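You operate a simulated robot arm through the tools that you are given. There is no shell and no other tool. Be economical: measure what you need, move in short steps, check, and stop when the job is done.

Carry out the task below with a simulated robot arm. There is one attempt and no reset: what you move stays moved.

TASK
Dust the patch on the dresser, then lay the yellow soap there.
Fine: first move the wooden cube between the valet tray's marks; the dust pad goes in the end bay by the red mark; leave other cubes alone.

It is judged by the outcome, as a careful person would: the job done as asked, and still so three seconds after it is handed in. It fails if anything else is knocked over, pushed out of place, dropped, spilled or broken.

THE ROBOT
A 7-joint arm with a two-finger parallel gripper, fixed in place. Base frame: the origin is at the foot of the arm, x ahead of it, y to its left, z up; the work surface is at about z = 800. Lengths are in mm, angles in degrees, forces in N, time in s.
With the tool pointing down near the work surface it reaches from about 240 to 680 mm from the base axis. Its first joint turns from -66.0 to 66.0 degrees. Payload 2.4 kg.
Tool frame: the origin (TCP) lies between the finger pads and is the grasp point; the fingertips stand 30 mm ahead of it; z points along the fingers, y is the line along which they close. The gripper opens to 94 mm. The fingers are 28 mm wide and 10 mm thick; the gripper's body (50 by 96 mm) begins 55 mm behind the TCP.
Orientation is that of the tool frame in the base frame, as a unit quaternion [w, x, y, z]. With the fingers straight down and closing along the base's y, the tool's x points along the base's -x, its y along +y and its z along -z.

THE INTERFACE
- The arm moves only by the tool play_rows. Its argument "plan" is a list of rows, each a list of 7 numbers: the shift along the tool's x, y, z in cm, then the turn, a rotation vector about the tool's x, y, z in rad, then the finger opening in cm, from 0 to 9.4. In form: [[dx, dy, dz, wx, wy, wz, claw], ...]. A call has 1 to 12 rows; each row is the pose to reach, as a shift and turn from the pose commanded when the call began, along the tool's axes at that moment. A row lasts 0.2 s, in which the tool goes at most 50 mm and 8.6 degrees; a call with a longer step from one row to the next is refused whole, and so is a gripper value outside its range. A pose out of reach is approached as far as the arm can. The call stops where the force on the tool passes 40 N (or 10 N more than at its start, if that is more) or the arm is blocked; 0.2 s more then pass. The fingers move at their own pace (about 153 mm/s each) and stop on an object; they squeeze with about 44 N. The grip force told is the motor's: it shows also when the fingers shut on nothing. Time passes only in rows, and 0.2 s behind the last, so rows that repeat a pose let the fingers close. It gives the time, the measured TCP pose, the force on the tool (base axes), the opening and the grip force at its end, in the units of the frame above (readings bear some noise).
- Cameras (640 x 400 px; columns grow to the right, rows downward): "scene" is fixed at [39.4, 472.2, 1446.7]; the picture's right is [-0.81, -0.58, 0.00], its down [-0.32, 0.45, -0.83] and it looks along [0.49, -0.68, -0.55] (base axes); focal length 350 px, centre (320, 200). "wrist" rides on the gripper at [-37, 0, -58] in the tool frame; the picture's right is [0.00, -1.00, 0.00], its down [0.97, 0.00, -0.24] and it looks along [0.24, 0.00, 0.97] (tool axes); focal length 218 px, centre (320, 200).
- snapshot(camera): a new picture of that camera. No time passes.
- point_at(camera, pixels): for up to 12 pixels [column, row] of the newest picture of that camera ("zoom" is the newest enlarged one), the place [x, y, z] in the base frame of the surface seen there, good to about 3 mm, but the place of the scene camera against the robot may be out by one fixed shift of up to 12 mm in any direction. No time passes.
- enlarge(camera, box): a new picture of the part [left, top, right, bottom] of that camera's present view, enlarged. No time passes.
- close_job(): hands the job in; it is judged then, once.

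Work in short steps. Measure before you move; look again where a grasp or a placing could have gone wrong, and mend it. You have 80 turns and 46 pictures in all, those below and enlarged ones among them. Open the gripper and draw the arm clear of the work before you hand the job in, unless the task says otherwise; then end with one line.

The tools are called after "Request:" as a command line: name --pt "numbers of a row" for each row, then --argument value for the rest, lists and objects as JSON in quotes. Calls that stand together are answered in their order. play_rows: Moves the arm, as the interface text tells. Its arguments: {"type":"object","properties":{"plan":{"type":"array"}},"required":["plan"]} The other tools are called the same way: snapshot (camera) takes a picture; point_at (camera, pixels) gives the place of the surface under pixels of a picture; enlarge (camera, box) takes an enlarged picture of a part of a camera's view; close_job () hands the job in.

At the start:

```text
clock: 0.0
tcp_pos: [378.4, 112.6, 1068.5]
orientation: [0.0, 0.0, 1.0, 0.0]
ft_force: [-0.2, 0.2, -0.8]
opening: 94.0
grasp_force: 0.1
```

scene: 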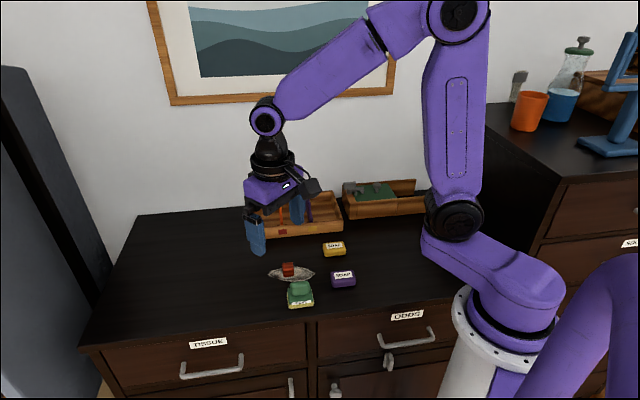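
wrist: 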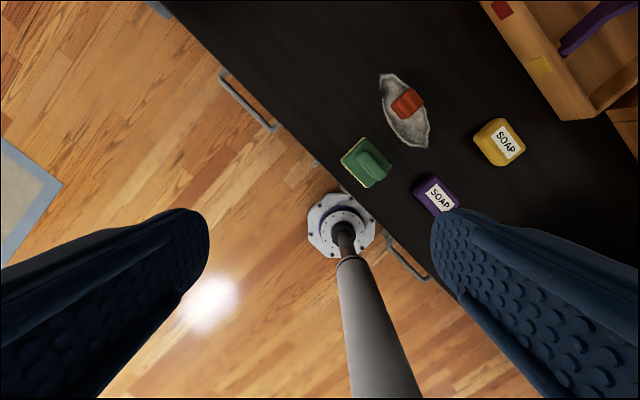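

The scene shows the patch near (291,273), with a small cube on it, the green pad at (300,293), and trays behind. I'll enlarge these areas.

Request:
enlarge --camera "scene" --box '[230, 170, 440, 310]'

Request:
enlarge --camera "wrist" --box '[320, 0, 640, 220]'

```text
2.86 times, centred on (335, 240) of scene
```

zoom: 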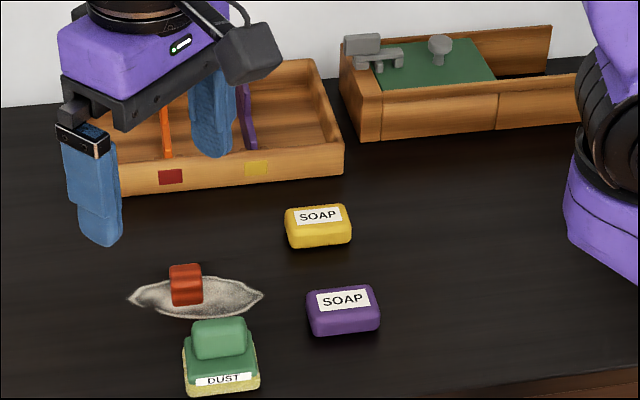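

```text
1.82 times, centred on (480, 110) of wrist
```

zoom: 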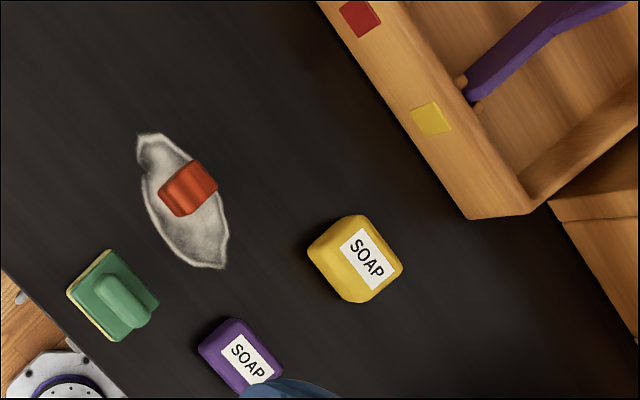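

The cube on the patch and the tray's marks are visible but the gripper hides the tray inside. I'll measure points now.

Request:
point_at --camera "zoom" --pixels '[[360, 18], [431, 118], [500, 215], [188, 188], [145, 140], [215, 265], [112, 295], [355, 258], [240, 355], [560, 60], [525, 180]]'

Request:
point_at --camera "scene" --pixels '[[283, 232], [320, 226], [288, 268], [300, 286], [300, 297], [334, 247], [343, 274], [343, 220], [335, 195], [265, 222], [300, 240]]'

```text
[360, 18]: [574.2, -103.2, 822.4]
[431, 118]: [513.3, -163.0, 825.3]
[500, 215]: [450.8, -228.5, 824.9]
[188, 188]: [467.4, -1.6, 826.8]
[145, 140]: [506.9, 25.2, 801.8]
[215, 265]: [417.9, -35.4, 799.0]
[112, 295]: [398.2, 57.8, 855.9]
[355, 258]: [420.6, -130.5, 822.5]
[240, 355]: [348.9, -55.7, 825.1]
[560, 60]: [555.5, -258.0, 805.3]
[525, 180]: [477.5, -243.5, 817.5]
```

```text
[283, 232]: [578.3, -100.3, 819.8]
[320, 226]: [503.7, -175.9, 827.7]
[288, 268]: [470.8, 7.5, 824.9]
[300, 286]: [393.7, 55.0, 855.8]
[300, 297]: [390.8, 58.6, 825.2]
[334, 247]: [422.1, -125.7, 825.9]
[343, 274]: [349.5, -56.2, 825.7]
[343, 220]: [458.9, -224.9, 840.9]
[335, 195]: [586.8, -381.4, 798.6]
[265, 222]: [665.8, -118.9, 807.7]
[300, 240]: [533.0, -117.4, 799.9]
```

I'll move above the tray to look inside.

Request:
play_rows --pt "-2 -4 0 0 0 0 9.4" --pt "-4 -8 0 0 0 0 9.4" --pt "-6 -12 0 0 0 0 9.4" --pt "-8 -16 0 0 0 0 9.4" --pt "-10 -20 0 0 0 0 9.4" --pt "-12 -24 0 0 0 0 9.4" --pt "-12 -24 0 0 0 0 9.4"

Request:
snapshot --camera "wrist"

Request:
enlarge --camera "scene" --box '[230, 170, 440, 310]'

```text
clock: 1.6
tcp_pos: [499.1, -127.0, 1068.6]
orientation: [0.0, 0.0, 1.0, 0.0]
ft_force: [-1.0, 0.0, 0.5]
opening: 93.9
grasp_force: 0.1
```

```text
41 pictures are left
```

wrist: 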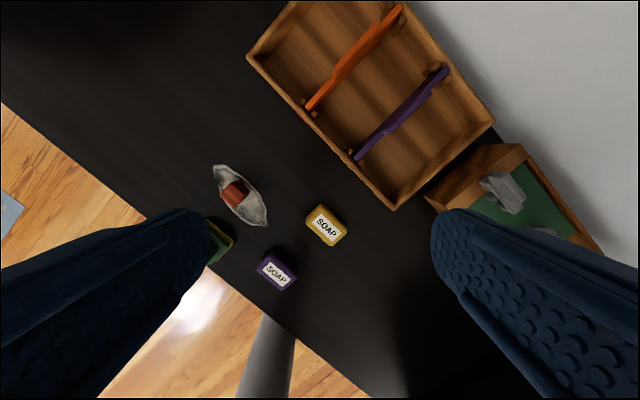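

```text
2.86 times, centred on (335, 240) of scene
```

zoom: 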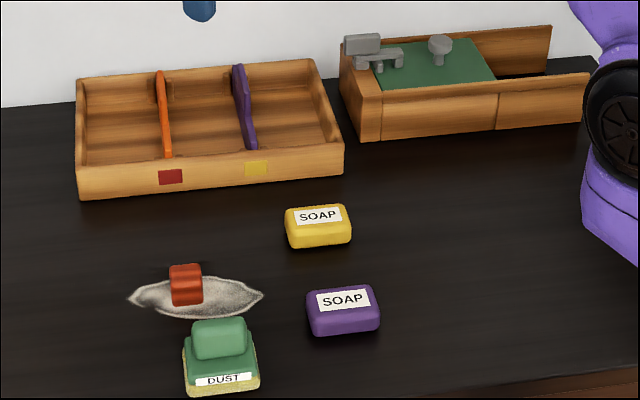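

The tray has three bays: orange divider at the red mark and purple divider at the yellow mark. I'll zoom in on the tray and on the cube for measurements.

Request:
enlarge --camera "wrist" --box '[240, 0, 500, 215]'

Request:
point_at --camera "wrist" --pixels '[[248, 56], [291, 3], [392, 209], [494, 122], [310, 108], [400, 6], [358, 158], [447, 69], [305, 50], [370, 95], [420, 130]]'

Request:
enlarge --camera "wrist" --box '[200, 155, 360, 300]'

```text
1.86 times, centred on (370, 108) of wrist
```

zoom: 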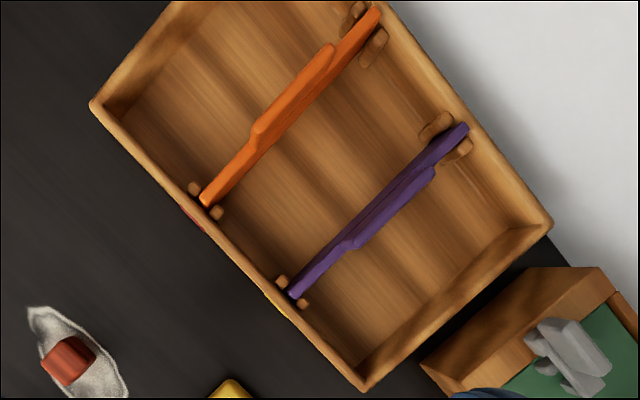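

```text
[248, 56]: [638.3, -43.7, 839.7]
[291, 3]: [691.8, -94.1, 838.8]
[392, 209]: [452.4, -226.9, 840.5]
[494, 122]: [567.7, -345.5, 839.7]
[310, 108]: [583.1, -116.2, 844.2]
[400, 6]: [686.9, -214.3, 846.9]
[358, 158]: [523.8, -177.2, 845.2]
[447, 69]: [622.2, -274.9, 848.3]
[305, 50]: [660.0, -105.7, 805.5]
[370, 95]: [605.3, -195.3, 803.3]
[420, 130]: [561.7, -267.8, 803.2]
```

```text
2.76 times, centred on (280, 228) of wrist
```

zoom: 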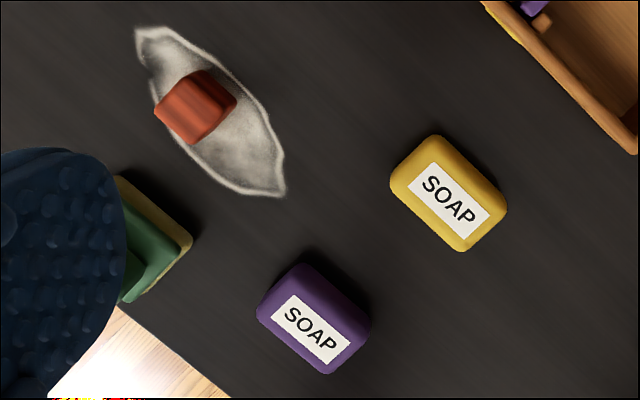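

The tray's middle bay centre is about (604,-196), and the red-end bay lies beyond the orange divider. I'll move over the cube with a 45° yaw for a closer look.

Request:
play_rows --pt "0.5 2.1 1.8 0 0 -0.131 6" --pt "1.1 4.2 3.6 0 0 -0.262 6" --pt "1.6 6.3 5.4 0 0 -0.393 6" --pt "2.1 8.3 7.3 0 0 -0.524 6" --pt "2.7 10.4 9.1 0 0 -0.654 6" --pt "3.2 12.5 10.9 0 0 -0.785 6" --pt "3.2 12.5 10.9 0 0 -0.785 6"

Request:
snapshot --camera "wrist"

```text
clock: 3.2
tcp_pos: [466.6, -2.0, 958.9]
orientation: [0.0, -0.384, 0.924, 0.0]
ft_force: [-0.5, -0.1, 0.3]
opening: 59.9
grasp_force: 0.0
```

```text
37 pictures are left
```

wrist: 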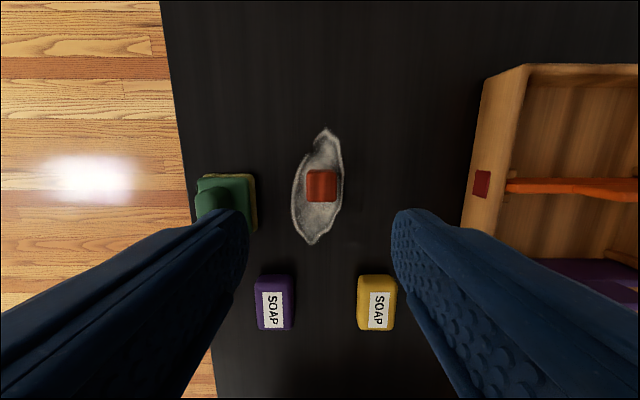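

The tool is now aligned with the objects (cube at (321,186)). Measure the cube, patch and pad edges.

Request:
point_at --camera "wrist" --pixels '[[309, 173], [335, 173], [309, 198], [335, 199], [321, 186], [325, 130], [311, 243], [294, 200], [342, 180], [253, 177], [254, 226], [198, 180]]'

Request:
enlarge --camera "wrist" --box '[190, 120, 410, 260]'

```text
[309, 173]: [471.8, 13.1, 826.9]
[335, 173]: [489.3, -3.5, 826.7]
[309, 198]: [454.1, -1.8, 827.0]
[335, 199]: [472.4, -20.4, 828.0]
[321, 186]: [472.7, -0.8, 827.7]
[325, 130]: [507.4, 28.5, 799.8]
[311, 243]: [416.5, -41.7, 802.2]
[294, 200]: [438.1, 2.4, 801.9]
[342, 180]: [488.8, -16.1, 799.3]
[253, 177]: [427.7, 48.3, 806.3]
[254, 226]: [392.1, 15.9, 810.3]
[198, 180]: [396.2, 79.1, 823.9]
```

```text
2.86 times, centred on (300, 190) of wrist
```

zoom: 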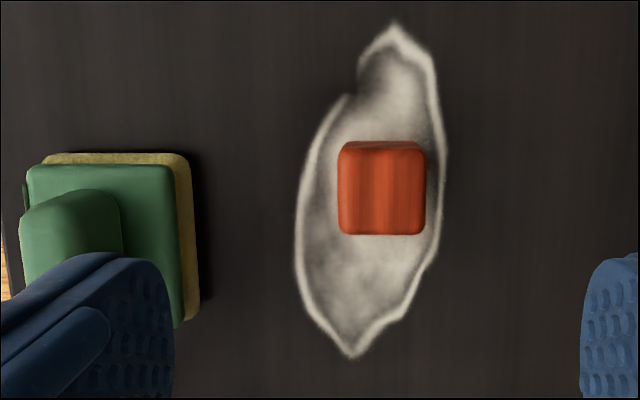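

Cube centre (472,-3), top at 827. Descend with 6 cm opening and close along v.

Request:
play_rows --pt "-0.28 -0.42 4 0 0 0 6" --pt "-0.28 -0.42 8 0 0 0 6" --pt "-0.28 -0.42 11 0 0 0 6" --pt "-0.28 -0.42 12.3 0 0 0 6" --pt "-0.28 -0.42 12.3 0 0 0 2" --pt "-0.28 -0.42 12.3 0 0 0 2" --pt "-0.28 -0.42 12.3 0 0 0 2" --pt "-0.28 -0.42 9 0 0 0 2" --pt "-0.28 -0.42 4.5 0 0 0 2" --pt "-0.28 -0.42 0 0 0 0 2"

Request:
snapshot --camera "wrist"

```text
clock: 5.4
tcp_pos: [471.3, -4.7, 960.8]
orientation: [0.0, -0.382, 0.924, -0.001]
ft_force: [0.1, 0.5, 0.4]
opening: 26.1
grasp_force: 43.9
```

```text
35 pictures are left
```

wrist: 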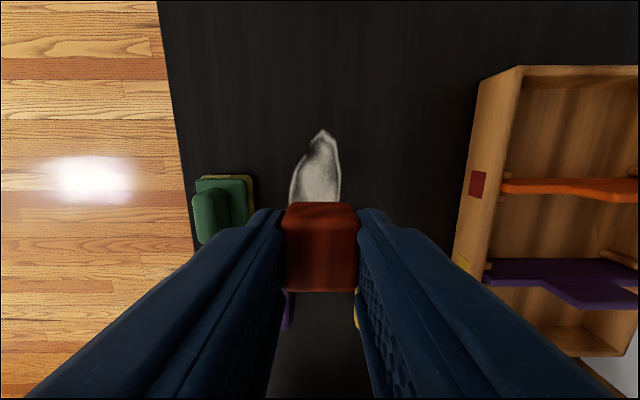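

Cube held (opening 26.1). Carry it above the middle bay centre (602,-194).

Request:
play_rows --pt "0.7 -3.8 0 0 0 0 2" --pt "1.4 -7.6 0 0 0 0 2" --pt "2.1 -11.4 0 0 0 0 2" --pt "2.8 -15.2 0 0 0 0 2" --pt "3.5 -19 0 0 0 0 2" --pt "4.1 -22.6 0 0 0 0 2" --pt "4.1 -22.6 0 0 0 0 2"

Request:
snapshot --camera "wrist"

```text
clock: 7.0
tcp_pos: [600.6, -192.8, 960.8]
orientation: [0.0, -0.382, 0.924, 0.001]
ft_force: [-0.3, -0.1, 0.3]
opening: 26.1
grasp_force: 44.0
```

```text
34 pictures are left
```

wrist: 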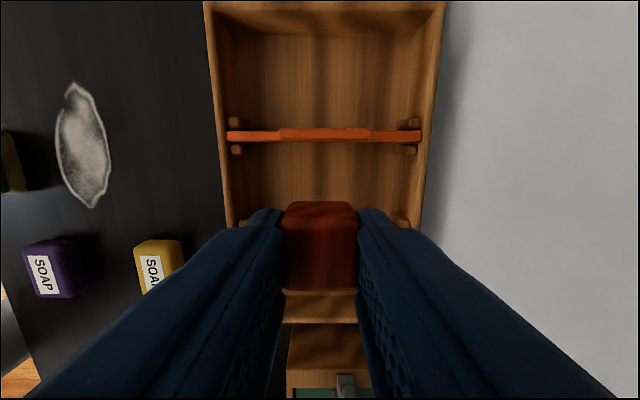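

Aligned with the bay. Quick check of divider top and wall clearances before descending.

Request:
point_at --camera "wrist" --pixels '[[325, 132], [240, 134], [410, 134], [325, 165], [325, 310], [210, 50], [440, 50], [500, 100], [228, 140], [325, 5], [325, 15]]'

```text
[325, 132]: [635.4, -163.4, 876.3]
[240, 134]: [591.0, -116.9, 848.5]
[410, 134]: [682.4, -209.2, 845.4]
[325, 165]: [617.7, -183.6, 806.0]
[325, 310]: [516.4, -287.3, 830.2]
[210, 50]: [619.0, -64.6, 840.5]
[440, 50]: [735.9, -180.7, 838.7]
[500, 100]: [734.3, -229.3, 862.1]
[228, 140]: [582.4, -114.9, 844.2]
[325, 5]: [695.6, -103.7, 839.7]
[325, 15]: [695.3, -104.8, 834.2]
```

Divider top is 876, while the gripper body will be at ~895: clear. Lower the cube to the tray floor, release, rise.

Request:
play_rows --pt "0 0 4 0 0 0 2" --pt "0 0 8 0 0 0 2" --pt "0 0 10.5 0 0 0 2" --pt "0 0 11.5 0 0 0 2" --pt "0 0 11.9 0 0 0 2"

```text
clock: 8.2
tcp_pos: [602.7, -192.8, 841.9]
orientation: [0.001, -0.382, 0.924, 0.0]
ft_force: [-1.1, 0.3, 2.9]
opening: 26.2
grasp_force: 43.7
```

Near contact; go 2 mm further, release, and rise.

Request:
play_rows --pt "0 0 0.2 0 0 0 2" --pt "0 0 0.2 0 0 0 5" --pt "0 0 0.2 0 0 0 5" --pt "0 0 -3 0 0 0 5" --pt "0 0 -7 0 0 0 5" --pt "0 0 -12 0 0 0 5" --pt "0 0 -12 0 0 0 5"

Request:
snapshot --camera "wrist"

```text
clock: 9.8
tcp_pos: [600.9, -190.0, 963.5]
orientation: [0.0, -0.383, 0.924, 0.0]
ft_force: [0.6, 0.7, 0.0]
opening: 49.9
grasp_force: 0.0
```

```text
33 pictures are left
```

wrist: 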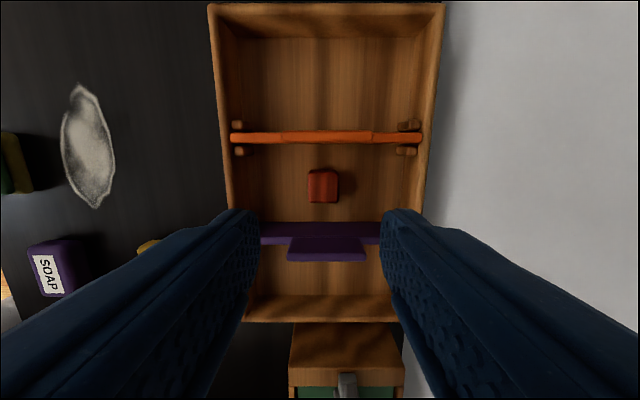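

Cube is in the middle bay. Move over the dust pad.

Request:
play_rows --pt "-0.4 4 0 0 0 0 7" --pt "-0.8 8 0 0 0 0 7" --pt "-1.2 12 0 0 0 0 7" --pt "-1.6 16 0 0 0 0 7" --pt "-2 20 0 0 0 0 7" --pt "-2.4 24 0 0 0 0 7" --pt "-2.7 28 0 0 0 0 7" --pt "-2.9 31.9 0 0 0 0 7" --pt "-2.9 31.9 0 0 0 0 7"

Request:
snapshot --camera "wrist"

```text
clock: 11.8
tcp_pos: [397.5, 55.1, 962.0]
orientation: [0.0, -0.383, 0.924, 0.0]
ft_force: [0.4, 0.3, -0.4]
opening: 69.9
grasp_force: 0.1
```

```text
32 pictures are left
```

wrist: 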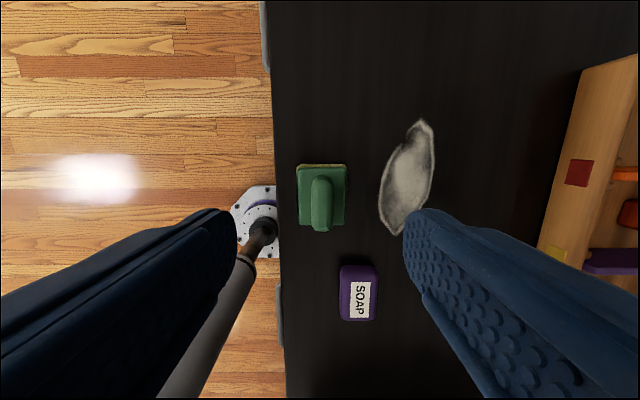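

Request:
enlarge --camera "wrist" --box '[265, 130, 445, 250]'

Request:
point_at --camera "wrist" --pixels '[[321, 184], [321, 205], [321, 224], [313, 205], [331, 205], [301, 168], [344, 168], [302, 222], [345, 222], [303, 195], [341, 195]]'

```text
3.33 times, centred on (355, 190) of wrist
```

zoom: 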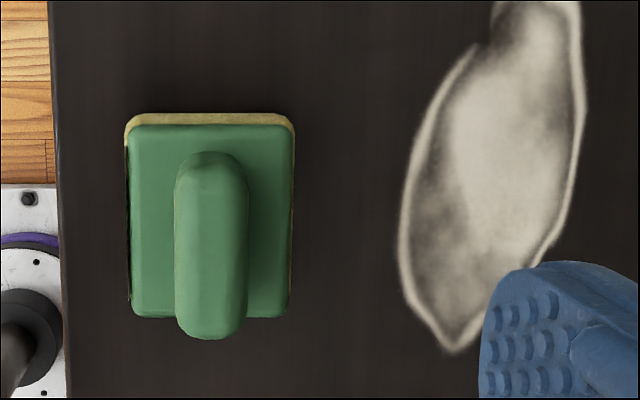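

```text
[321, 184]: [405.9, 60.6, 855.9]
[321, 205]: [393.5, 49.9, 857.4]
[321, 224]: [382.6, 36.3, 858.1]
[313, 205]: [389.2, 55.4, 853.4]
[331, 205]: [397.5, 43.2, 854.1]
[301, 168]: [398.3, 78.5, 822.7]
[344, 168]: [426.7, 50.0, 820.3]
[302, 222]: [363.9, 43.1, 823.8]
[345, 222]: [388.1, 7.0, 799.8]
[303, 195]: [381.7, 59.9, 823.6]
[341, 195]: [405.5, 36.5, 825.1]
```

Handle centre ≈ (394,49), top 857, pad plate top 824. Descend so fingertips are at ~829 and grip the handle.

Request:
play_rows --pt "0.7 -0.1 4 0 0 0 4.5" --pt "0.7 -0.1 7.5 0 0 0 4.5" --pt "0.7 -0.1 9.5 0 0 0 4.5" --pt "0.7 -0.1 10.3 0 0 0 4.5" --pt "0.7 -0.1 10.3 0 0 0 1.2" --pt "0.7 -0.1 10.3 0 0 0 1.2" --pt "0.7 -0.1 10.3 0 0 0 1.2" --pt "0.7 -0.1 9 0 0 0 1.2" --pt "0.7 -0.1 7.3 0 0 0 1.2"

Request:
snapshot --camera "wrist"

```text
clock: 13.8
tcp_pos: [393.3, 47.9, 889.2]
orientation: [0.0, -0.383, 0.924, 0.0]
ft_force: [-0.6, 1.2, -0.4]
opening: 21.6
grasp_force: 44.1
```

```text
30 pictures are left
```

wrist: 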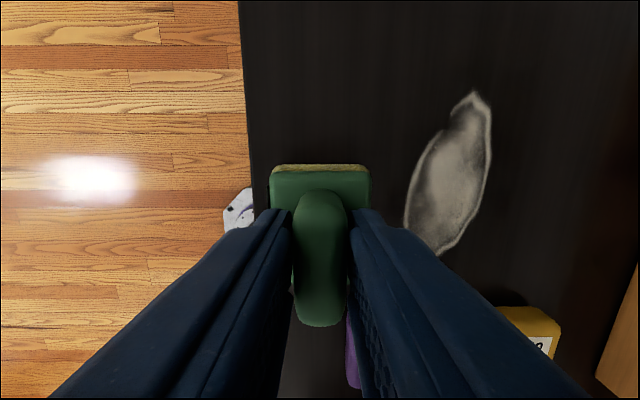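

Pad held by its handle. Move to the patch's near end, lower to contact and check the force.

Request:
play_rows --pt "1.6 -3.7 0 0 0 0 1.2" --pt "3.2 -7.4 0 0 0 0 1.2" --pt "3.2 -7.4 2 0 0 0 1.2" --pt "3.2 -7.4 2.8 0 0 0 1.2" --pt "3.2 -7.4 3.1 0 0 0 1.2" --pt "3.2 -7.4 3.1 0 0 0 1.2"

```text
clock: 15.2
tcp_pos: [422.7, -26.8, 858.6]
orientation: [0.001, -0.381, 0.924, -0.001]
ft_force: [-0.8, -3.2, 14.1]
opening: 21.5
grasp_force: 44.1
```

Contact at 14 N. Wipe back and forth over three lanes.

Request:
play_rows --pt "-2.7 0 0 0 0 0 1.2" --pt "-5.4 0 0 0 0 0 1.2" --pt "-8.2 0 0 0 0 0 1.2" --pt "-8.2 -1.4 0 0 0 0 1.2" --pt "-5.4 -1.4 0 0 0 0 1.2" --pt "-2.7 -1.4 0 0 0 0 1.2" --pt "0 -1.4 0 0 0 0 1.2" --pt "0 -2.8 0 0 0 0 1.2" --pt "-2.7 -2.8 0 0 0 0 1.2" --pt "-5.4 -2.8 0 0 0 0 1.2" --pt "-8.2 -2.8 0 0 0 0 1.2"

Request:
snapshot --camera "wrist"

```text
clock: 17.0
tcp_pos: [437.3, -41.6, 855.2]
orientation: [-0.003, -0.384, 0.923, 0.002]
ft_force: [-2.5, -0.3, 9.1]
opening: 21.4
grasp_force: 44.0
stopped in row 8: the force on the tool passed its limit (the readings are from after the stop); the commanded pose is now the measured one
```

```text
29 pictures are left
```

wrist: 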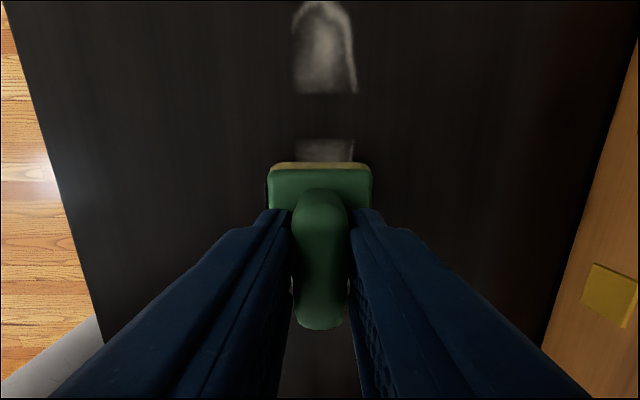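

The pass stopped on force, leaving residue ahead (row 0–95 and 140–160). Continue more slowly from here along +u.

Request:
play_rows --pt "-1.2 0 0 0 0 0 1.2" --pt "-2.4 0 0 0 0 0 1.2" --pt "-3.6 0 0 0 0 0 1.2" --pt "-4.8 0 0 0 0 0 1.2" --pt "-6 0 0 0 0 0 1.2" --pt "-7.2 0 0 0 0 0 1.2" --pt "-8.4 0 0 0 0 0 1.2" --pt "-9 0 0 0 0 0 1.2"

Request:
snapshot --camera "scene"

```text
clock: 18.8
tcp_pos: [501.2, 24.1, 856.6]
orientation: [-0.004, -0.385, 0.923, 0.002]
ft_force: [-1.6, -0.5, 2.0]
opening: 21.6
grasp_force: 44.5
```

```text
28 pictures are left
```

scene: 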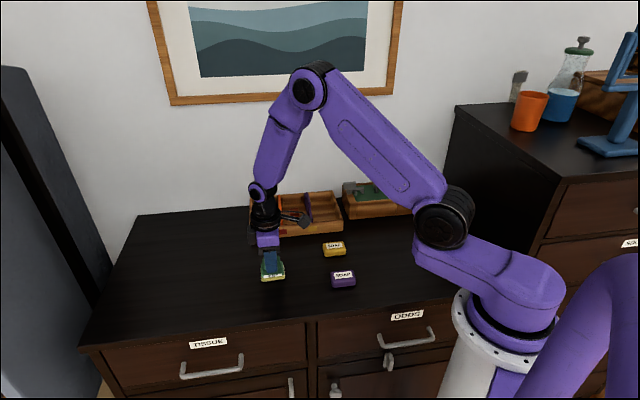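

The patch looks mostly gone; lift to check for residue.

Request:
play_rows --pt "1.5 0 -3 0 0 0 1.2" --pt "4 0 -7 0 0 0 1.2" --pt "7 5 -8 0 0 0 1.2" --pt "8 9.5 -8 0 0 0 1.2" --pt "8 9.5 -8 0 0 0 1.2"

Request:
snapshot --camera "wrist"

Request:
enlarge --camera "scene" --box '[230, 230, 380, 330]'

```text
refused: row 3 steps farther than a row can; nothing moved
```

```text
27 pictures are left
```

wrist: 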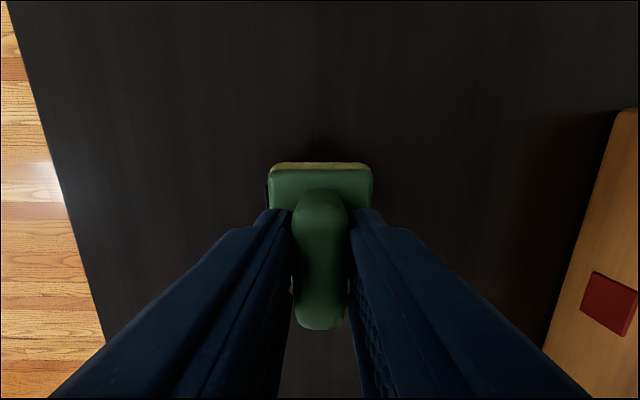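

```text
4.00 times, centred on (305, 280) of scene
```

zoom: 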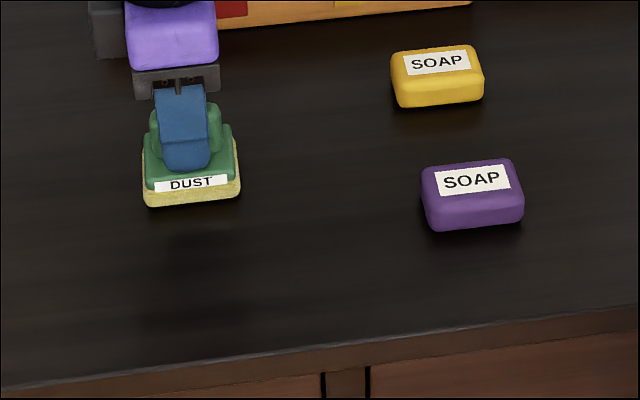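

Looks clean so far; lift and back off toward -u so the camera sees the whole patch area.

Request:
play_rows --pt "0 0 -3 0 0 0 1.2" --pt "2 0 -7 0 0 0 1.2" --pt "5 2 -9 0 0 0 1.2" --pt "8 4 -10 0 0 0 1.2" --pt "10 5 -10 0 0 0 1.2" --pt "10 5 -10 0 0 0 1.2"

Request:
snapshot --camera "wrist"

Request:
enlarge --camera "scene" --box '[230, 230, 380, 330]'

```text
clock: 20.2
tcp_pos: [394.2, -14.8, 955.5]
orientation: [-0.003, -0.384, 0.923, 0.002]
ft_force: [0.1, -0.8, 0.0]
opening: 21.4
grasp_force: 43.9
```

```text
25 pictures are left
```

wrist: 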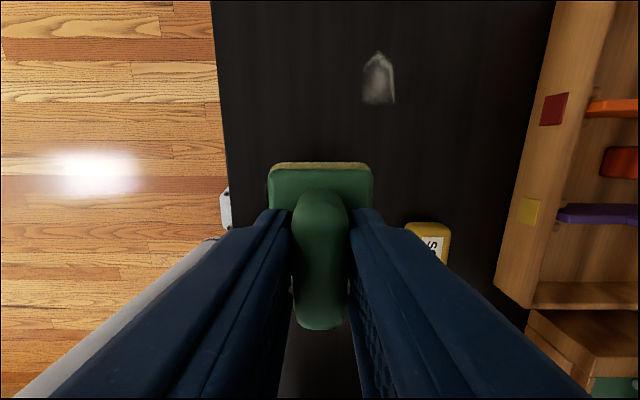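

```text
4.00 times, centred on (305, 280) of scene
```

zoom: 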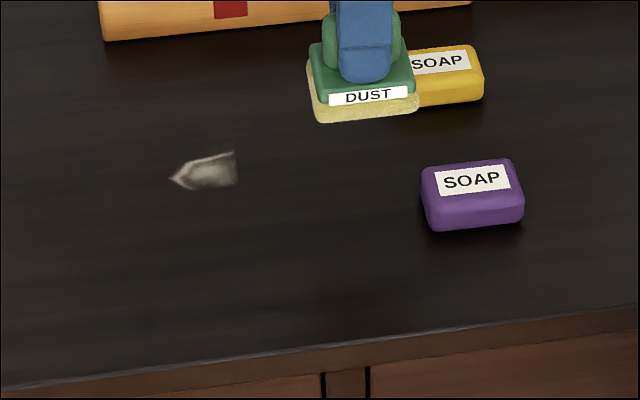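

Residue remains at wrist (378,78). Measure it.

Request:
point_at --camera "wrist" --pixels '[[378, 52], [365, 102], [393, 102], [378, 80]]'

```text
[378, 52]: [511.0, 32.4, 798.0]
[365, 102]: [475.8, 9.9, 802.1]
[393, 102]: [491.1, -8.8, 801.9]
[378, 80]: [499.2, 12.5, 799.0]
```

Residue spans u 341–384, v 326–350. Move over it and press down gradually.

Request:
play_rows --pt "-2.5 -1.6 0 0 0 0 1.2" --pt "-5 -3.2 2 0 0 0 1.2" --pt "-7.7 -4.9 5 0 0 0 1.2" --pt "-7.7 -4.9 8.5 0 0 0 1.2" --pt "-7.7 -4.9 9.6 0 0 0 1.2" --pt "-7.7 -4.9 9.9 0 0 0 1.2" --pt "-7.7 -4.9 10.05 0 0 0 1.2" --pt "-7.7 -4.9 10.05 0 0 0 1.2"

```text
clock: 22.0
tcp_pos: [481.7, 5.7, 855.1]
orientation: [-0.002, -0.383, 0.924, 0.001]
ft_force: [-6.1, -3.9, 39.5]
opening: 21.5
grasp_force: 44.2
```

Force is 39.5 N, too high; ease up 1.2 mm while wiping slowly.

Request:
play_rows --pt "0 0 -0.12 0 0 0 1.2" --pt "-1 0 -0.12 0 0 0 1.2" --pt "-2 0 -0.11 0 0 0 1.2" --pt "-3 0 -0.1 0 0 0 1.2"

```text
clock: 23.0
tcp_pos: [504.5, 28.6, 854.6]
orientation: [-0.004, -0.385, 0.923, 0.001]
ft_force: [-3.5, -4.6, 12.6]
opening: 21.1
grasp_force: 44.1
```

Still pressing (12.6 N) at the far end. Wipe sideways lanes and back.

Request:
play_rows --pt "0 0.8 0 0 0 0 1.2" --pt "1 0.8 0 0 0 0 1.2" --pt "2 0.8 -0.03 0 0 0 1.2" --pt "3 0.8 -0.05 0 0 0 1.2" --pt "3 -0.2 -0.05 0 0 0 1.2" --pt "3 -1 -0.05 0 0 0 1.2" --pt "2 -1 -0.03 0 0 0 1.2" --pt "1 -1 0 0 0 0 1.2" --pt "0 -1 0.02 0 0 0 1.2" --pt "-0.5 0 0.03 0 0 0 1.2"

```text
clock: 25.2
tcp_pos: [508.0, 31.1, 853.8]
orientation: [-0.003, -0.384, 0.923, 0.002]
ft_force: [-0.3, 0.5, -0.2]
opening: 21.5
grasp_force: 43.8
```

Lift and back off again to inspect.

Request:
play_rows --pt "0 0 -3 0 0 0 1.2" --pt "2 0 -7 0 0 0 1.2" --pt "5 2 -9 0 0 0 1.2" --pt "8 4 -10 0 0 0 1.2" --pt "10 5 -10 0 0 0 1.2" --pt "10 5 -10 0 0 0 1.2"

Request:
snapshot --camera "wrist"

Request:
enlarge --camera "scene" --box '[230, 230, 380, 330]'

```text
clock: 26.6
tcp_pos: [402.8, -4.3, 955.7]
orientation: [-0.003, -0.384, 0.923, 0.001]
ft_force: [0.2, 0.1, -1.0]
opening: 21.6
grasp_force: 44.0
```

```text
23 pictures are left
```

wrist: 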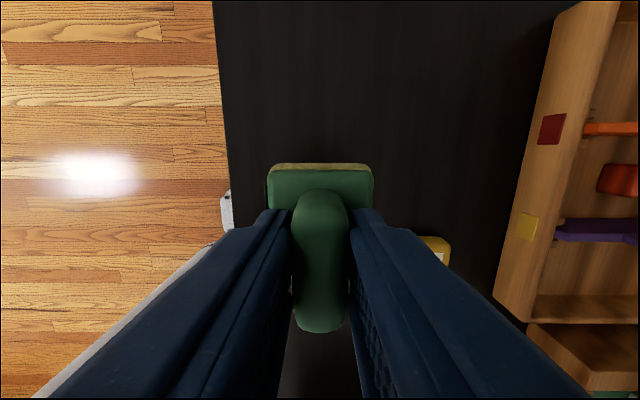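

```text
4.00 times, centred on (305, 280) of scene
```

zoom: 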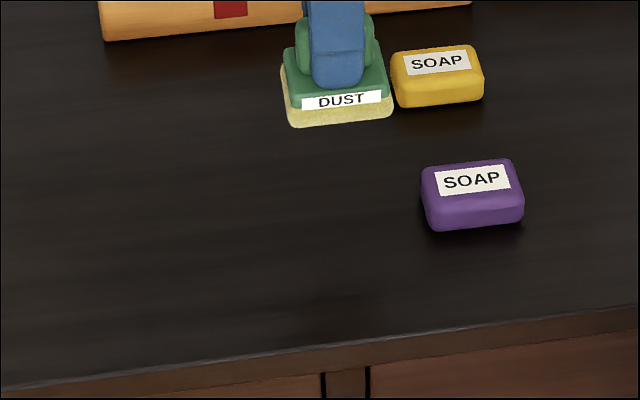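

Patch is clean. Carry the pad to the red-end bay centre (646,-118).

Request:
play_rows --pt "-1.3 -3.6 0 0 0 0 1.2" --pt "-2.6 -7.2 0 0 0 0 1.2" --pt "-3.9 -10.8 0 0 0 0 1.2" --pt "-5.2 -14.4 0 0 0 0 1.2" --pt "-6.5 -18 0 0 0 0 1.2" --pt "-7.8 -21.6 0 0 0 0 1.2" --pt "-9.1 -25.2 0 0 0 0 1.2" --pt "-9.1 -25.2 0 0 0 0 1.2"

Request:
snapshot --camera "wrist"

Request:
enlarge --camera "scene" --box '[220, 160, 370, 260]'

```text
clock: 28.4
tcp_pos: [646.2, -119.0, 953.6]
orientation: [-0.004, -0.384, 0.923, 0.002]
ft_force: [-1.0, 0.3, -0.5]
opening: 21.6
grasp_force: 44.6
```

```text
21 pictures are left
```

wrist: 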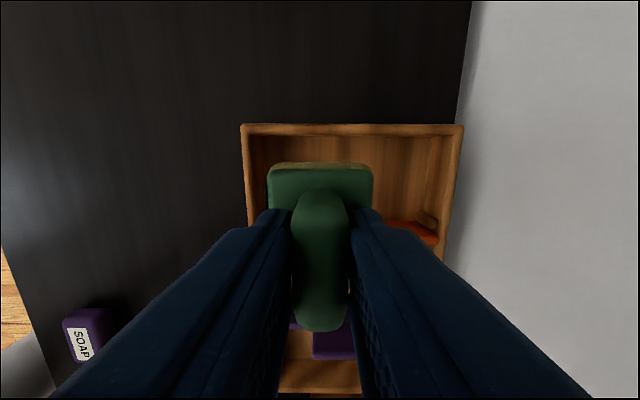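

```text
4.00 times, centred on (295, 210) of scene
```

zoom: 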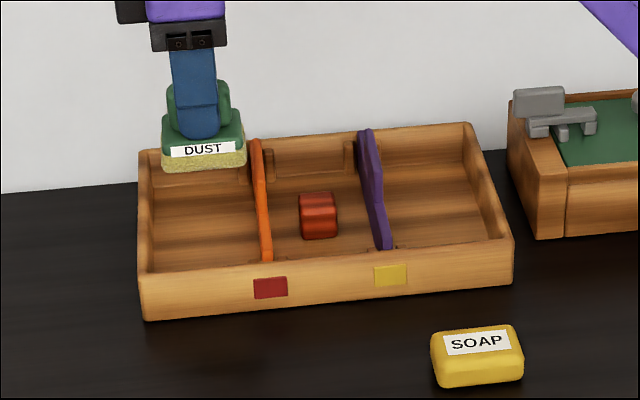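

Pad is over the red-end bay. Lower gradually.

Request:
play_rows --pt "0 0 3 0 0 0 1.2" --pt "0 0 6 0 0 0 1.2" --pt "0 0 8 0 0 0 1.2" --pt "0 0 9 0 0 0 1.2" --pt "0 0 9.4 0 0 0 1.2" --pt "0 0 9.4 0 0 0 1.2"

Request:
enlarge --camera "scene" --box '[220, 160, 370, 260]'

```text
clock: 29.8
tcp_pos: [646.1, -118.3, 862.7]
orientation: [-0.002, -0.385, 0.923, 0.001]
ft_force: [-7.1, 0.8, 16.8]
opening: 21.5
grasp_force: 43.5
```

```text
4.00 times, centred on (295, 210) of scene
```

zoom: 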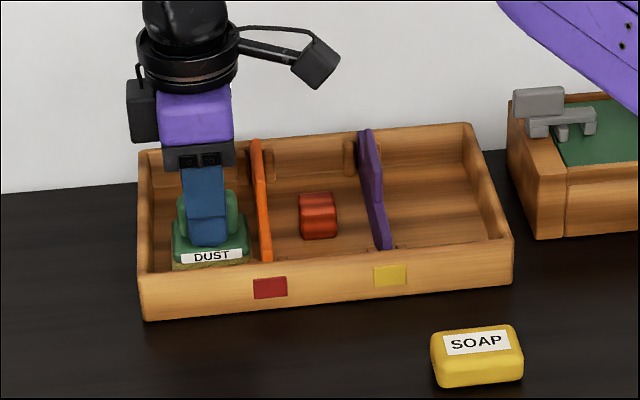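

Pad rests on the tray floor (16.8 N). Release and rise.

Request:
play_rows --pt "0 0 -0.05 0 0 0 4" --pt "0 0 -0.05 0 0 0 4.5" --pt "0 0 -0.05 0 0 0 4.5" --pt "0 0 -3 0 0 0 4.5" --pt "0 0 -7 0 0 0 4.5" --pt "0 0 -11 0 0 0 4.5"

Request:
enlarge --camera "scene" --box '[220, 160, 370, 260]'

```text
clock: 31.2
tcp_pos: [646.7, -117.8, 970.4]
orientation: [-0.005, -0.384, 0.923, 0.003]
ft_force: [-0.2, 0.3, 1.1]
opening: 44.7
grasp_force: 0.0
```

```text
4.00 times, centred on (295, 210) of scene
```

zoom: 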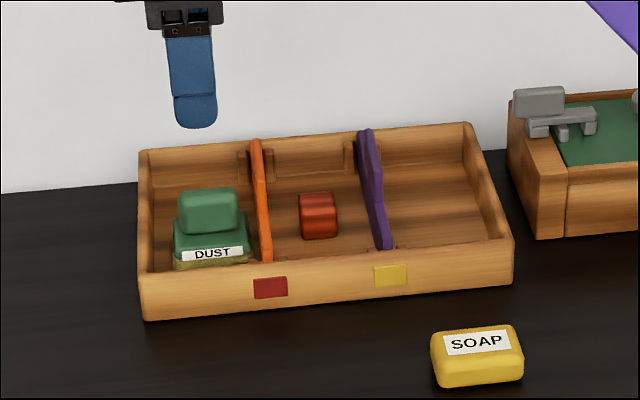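

Pad is flat in the bay. Move over the yellow soap.

Request:
play_rows --pt "2.8 2.6 0 0 0 0 7" --pt "5.6 5.1 0 0 0 0 7" --pt "8.4 7.6 0 0 0 0 7" --pt "11.2 10.2 0 0 0 0 7" --pt "14 12.8 0 0 0 0 7" --pt "16.7 15.2 0 0 0 0 7" --pt "16.7 15.2 0 0 0 0 7"

Request:
snapshot --camera "wrist"

```text
clock: 32.8
tcp_pos: [418.5, -129.8, 973.5]
orientation: [-0.004, -0.384, 0.923, 0.001]
ft_force: [-0.4, 0.1, -0.3]
opening: 69.8
grasp_force: 0.0
```

```text
17 pictures are left
```

wrist: 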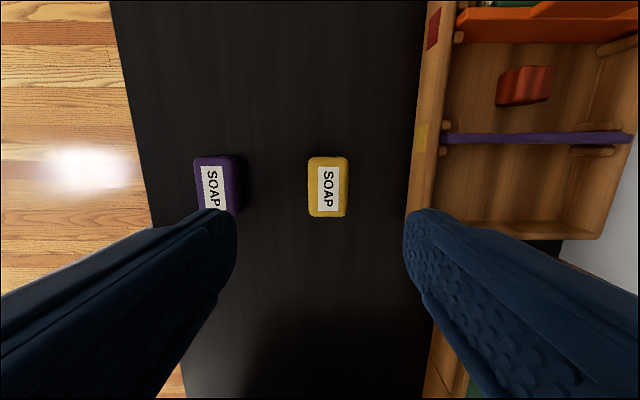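

Request:
point_at --camera "wrist" --pixels '[[311, 162], [345, 162], [312, 212], [345, 212], [328, 187], [236, 170]]'

```text
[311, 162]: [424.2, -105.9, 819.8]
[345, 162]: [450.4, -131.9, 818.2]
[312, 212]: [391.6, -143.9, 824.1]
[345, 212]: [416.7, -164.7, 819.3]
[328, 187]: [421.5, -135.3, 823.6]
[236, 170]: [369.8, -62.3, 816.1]
```

Soap centre ≈ (421,-136). Descend and grip across its short side, then lift.

Request:
play_rows --pt "0.26 -0.6 4 0 0 0 6.5" --pt "0.26 -0.6 8 0 0 0 6.5" --pt "0.26 -0.6 12 0 0 0 6.5" --pt "0.26 -0.6 13.7 0 0 0 6.5" --pt "0.26 -0.6 13.7 0 0 0 3" --pt "0.26 -0.6 13.7 0 0 0 3" --pt "0.26 -0.6 13.7 0 0 0 3" --pt "0.26 -0.6 12 0 0 0 3" --pt "0.26 -0.6 9 0 0 0 3" --pt "0.26 -0.6 7 0 0 0 3"

Request:
snapshot --camera "wrist"

```text
clock: 35.0
tcp_pos: [421.9, -135.1, 902.3]
orientation: [-0.004, -0.385, 0.923, 0.003]
ft_force: [0.0, 0.5, -0.5]
opening: 38.9
grasp_force: 44.2
```

```text
16 pictures are left
```

wrist: 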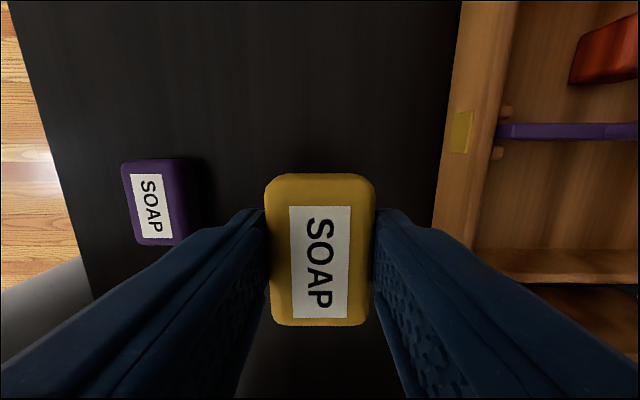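

Soap held. Carry to patch centre (u=321, v=332 → about (462,-8)) and lower.

Request:
play_rows --pt "-3 1.6 0 0 0 0 3" --pt "-6 3.1 0 0 0 0 3" --pt "-9 4.7 0 0 0 0 3" --pt "-11.8 6.2 0 0 0 0 3" --pt "-11.8 6.2 3 0 0 0 3" --pt "-11.8 6.2 5.5 0 0 0 3" --pt "-11.8 6.2 6.4 0 0 0 3" --pt "-11.8 6.2 6.6 0 0 0 3" --pt "-11.8 6.2 6.6 0 0 0 3"

```text
clock: 37.0
tcp_pos: [459.6, -6.7, 836.1]
orientation: [-0.004, -0.384, 0.923, 0.001]
ft_force: [-0.2, 0.1, -0.7]
opening: 39.0
grasp_force: 43.6
```

No contact yet; lower until contact is felt.

Request:
play_rows --pt "0 0 0.1 0 0 0 3" --pt "0 0 0.15 0 0 0 3"

```text
clock: 37.6
tcp_pos: [460.8, -6.8, 835.3]
orientation: [-0.004, -0.385, 0.923, 0.002]
ft_force: [-5.7, 0.7, 16.4]
opening: 38.5
grasp_force: 43.4
```

In contact (16 N). Release, rise, and back away.

Request:
play_rows --pt "0 0 0 0 0 0 5" --pt "0 0 0 0 0 0 6.5" --pt "0 0 0 0 0 0 6.5" --pt "0 0 -3 0 0 0 6.5" --pt "0 0 -7.5 0 0 0 6.5" --pt "0 0 -12 0 0 0 6.5" --pt "3 0 -15 0 0 0 6.5" --pt "7 0 -17 0 0 0 6.5" --pt "11 0 -18 0 0 0 6.5" --pt "11 0 -18 0 0 0 6.5"

Request:
snapshot --camera "wrist"

Request:
enlarge --camera "scene" --box '[230, 170, 440, 310]'

```text
clock: 39.8
tcp_pos: [385.1, -84.7, 1015.7]
orientation: [-0.003, -0.385, 0.923, 0.002]
ft_force: [0.2, -0.5, -0.3]
opening: 64.9
grasp_force: 0.0
```

```text
15 pictures are left
```

wrist: 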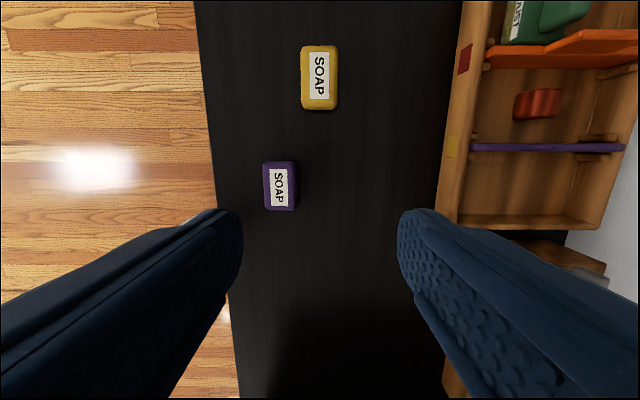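

```text
2.86 times, centred on (335, 240) of scene
```

zoom: 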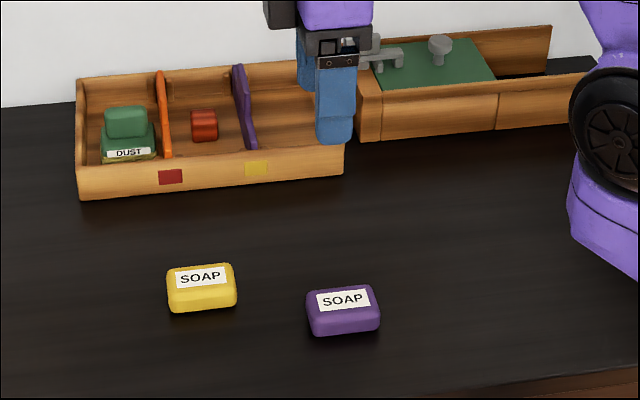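

The patch is clean with the yellow soap on it, the cube and pad are in their bays, and the arm is clear. Handing in.

Request:
close_job

```text
The job is handed in.
```

I moved the wooden cube into the tray's middle bay between the marks, dusted the patch clean, put the dust pad in the end bay by the red mark, and laid the yellow soap on the patch; nothing else was moved.
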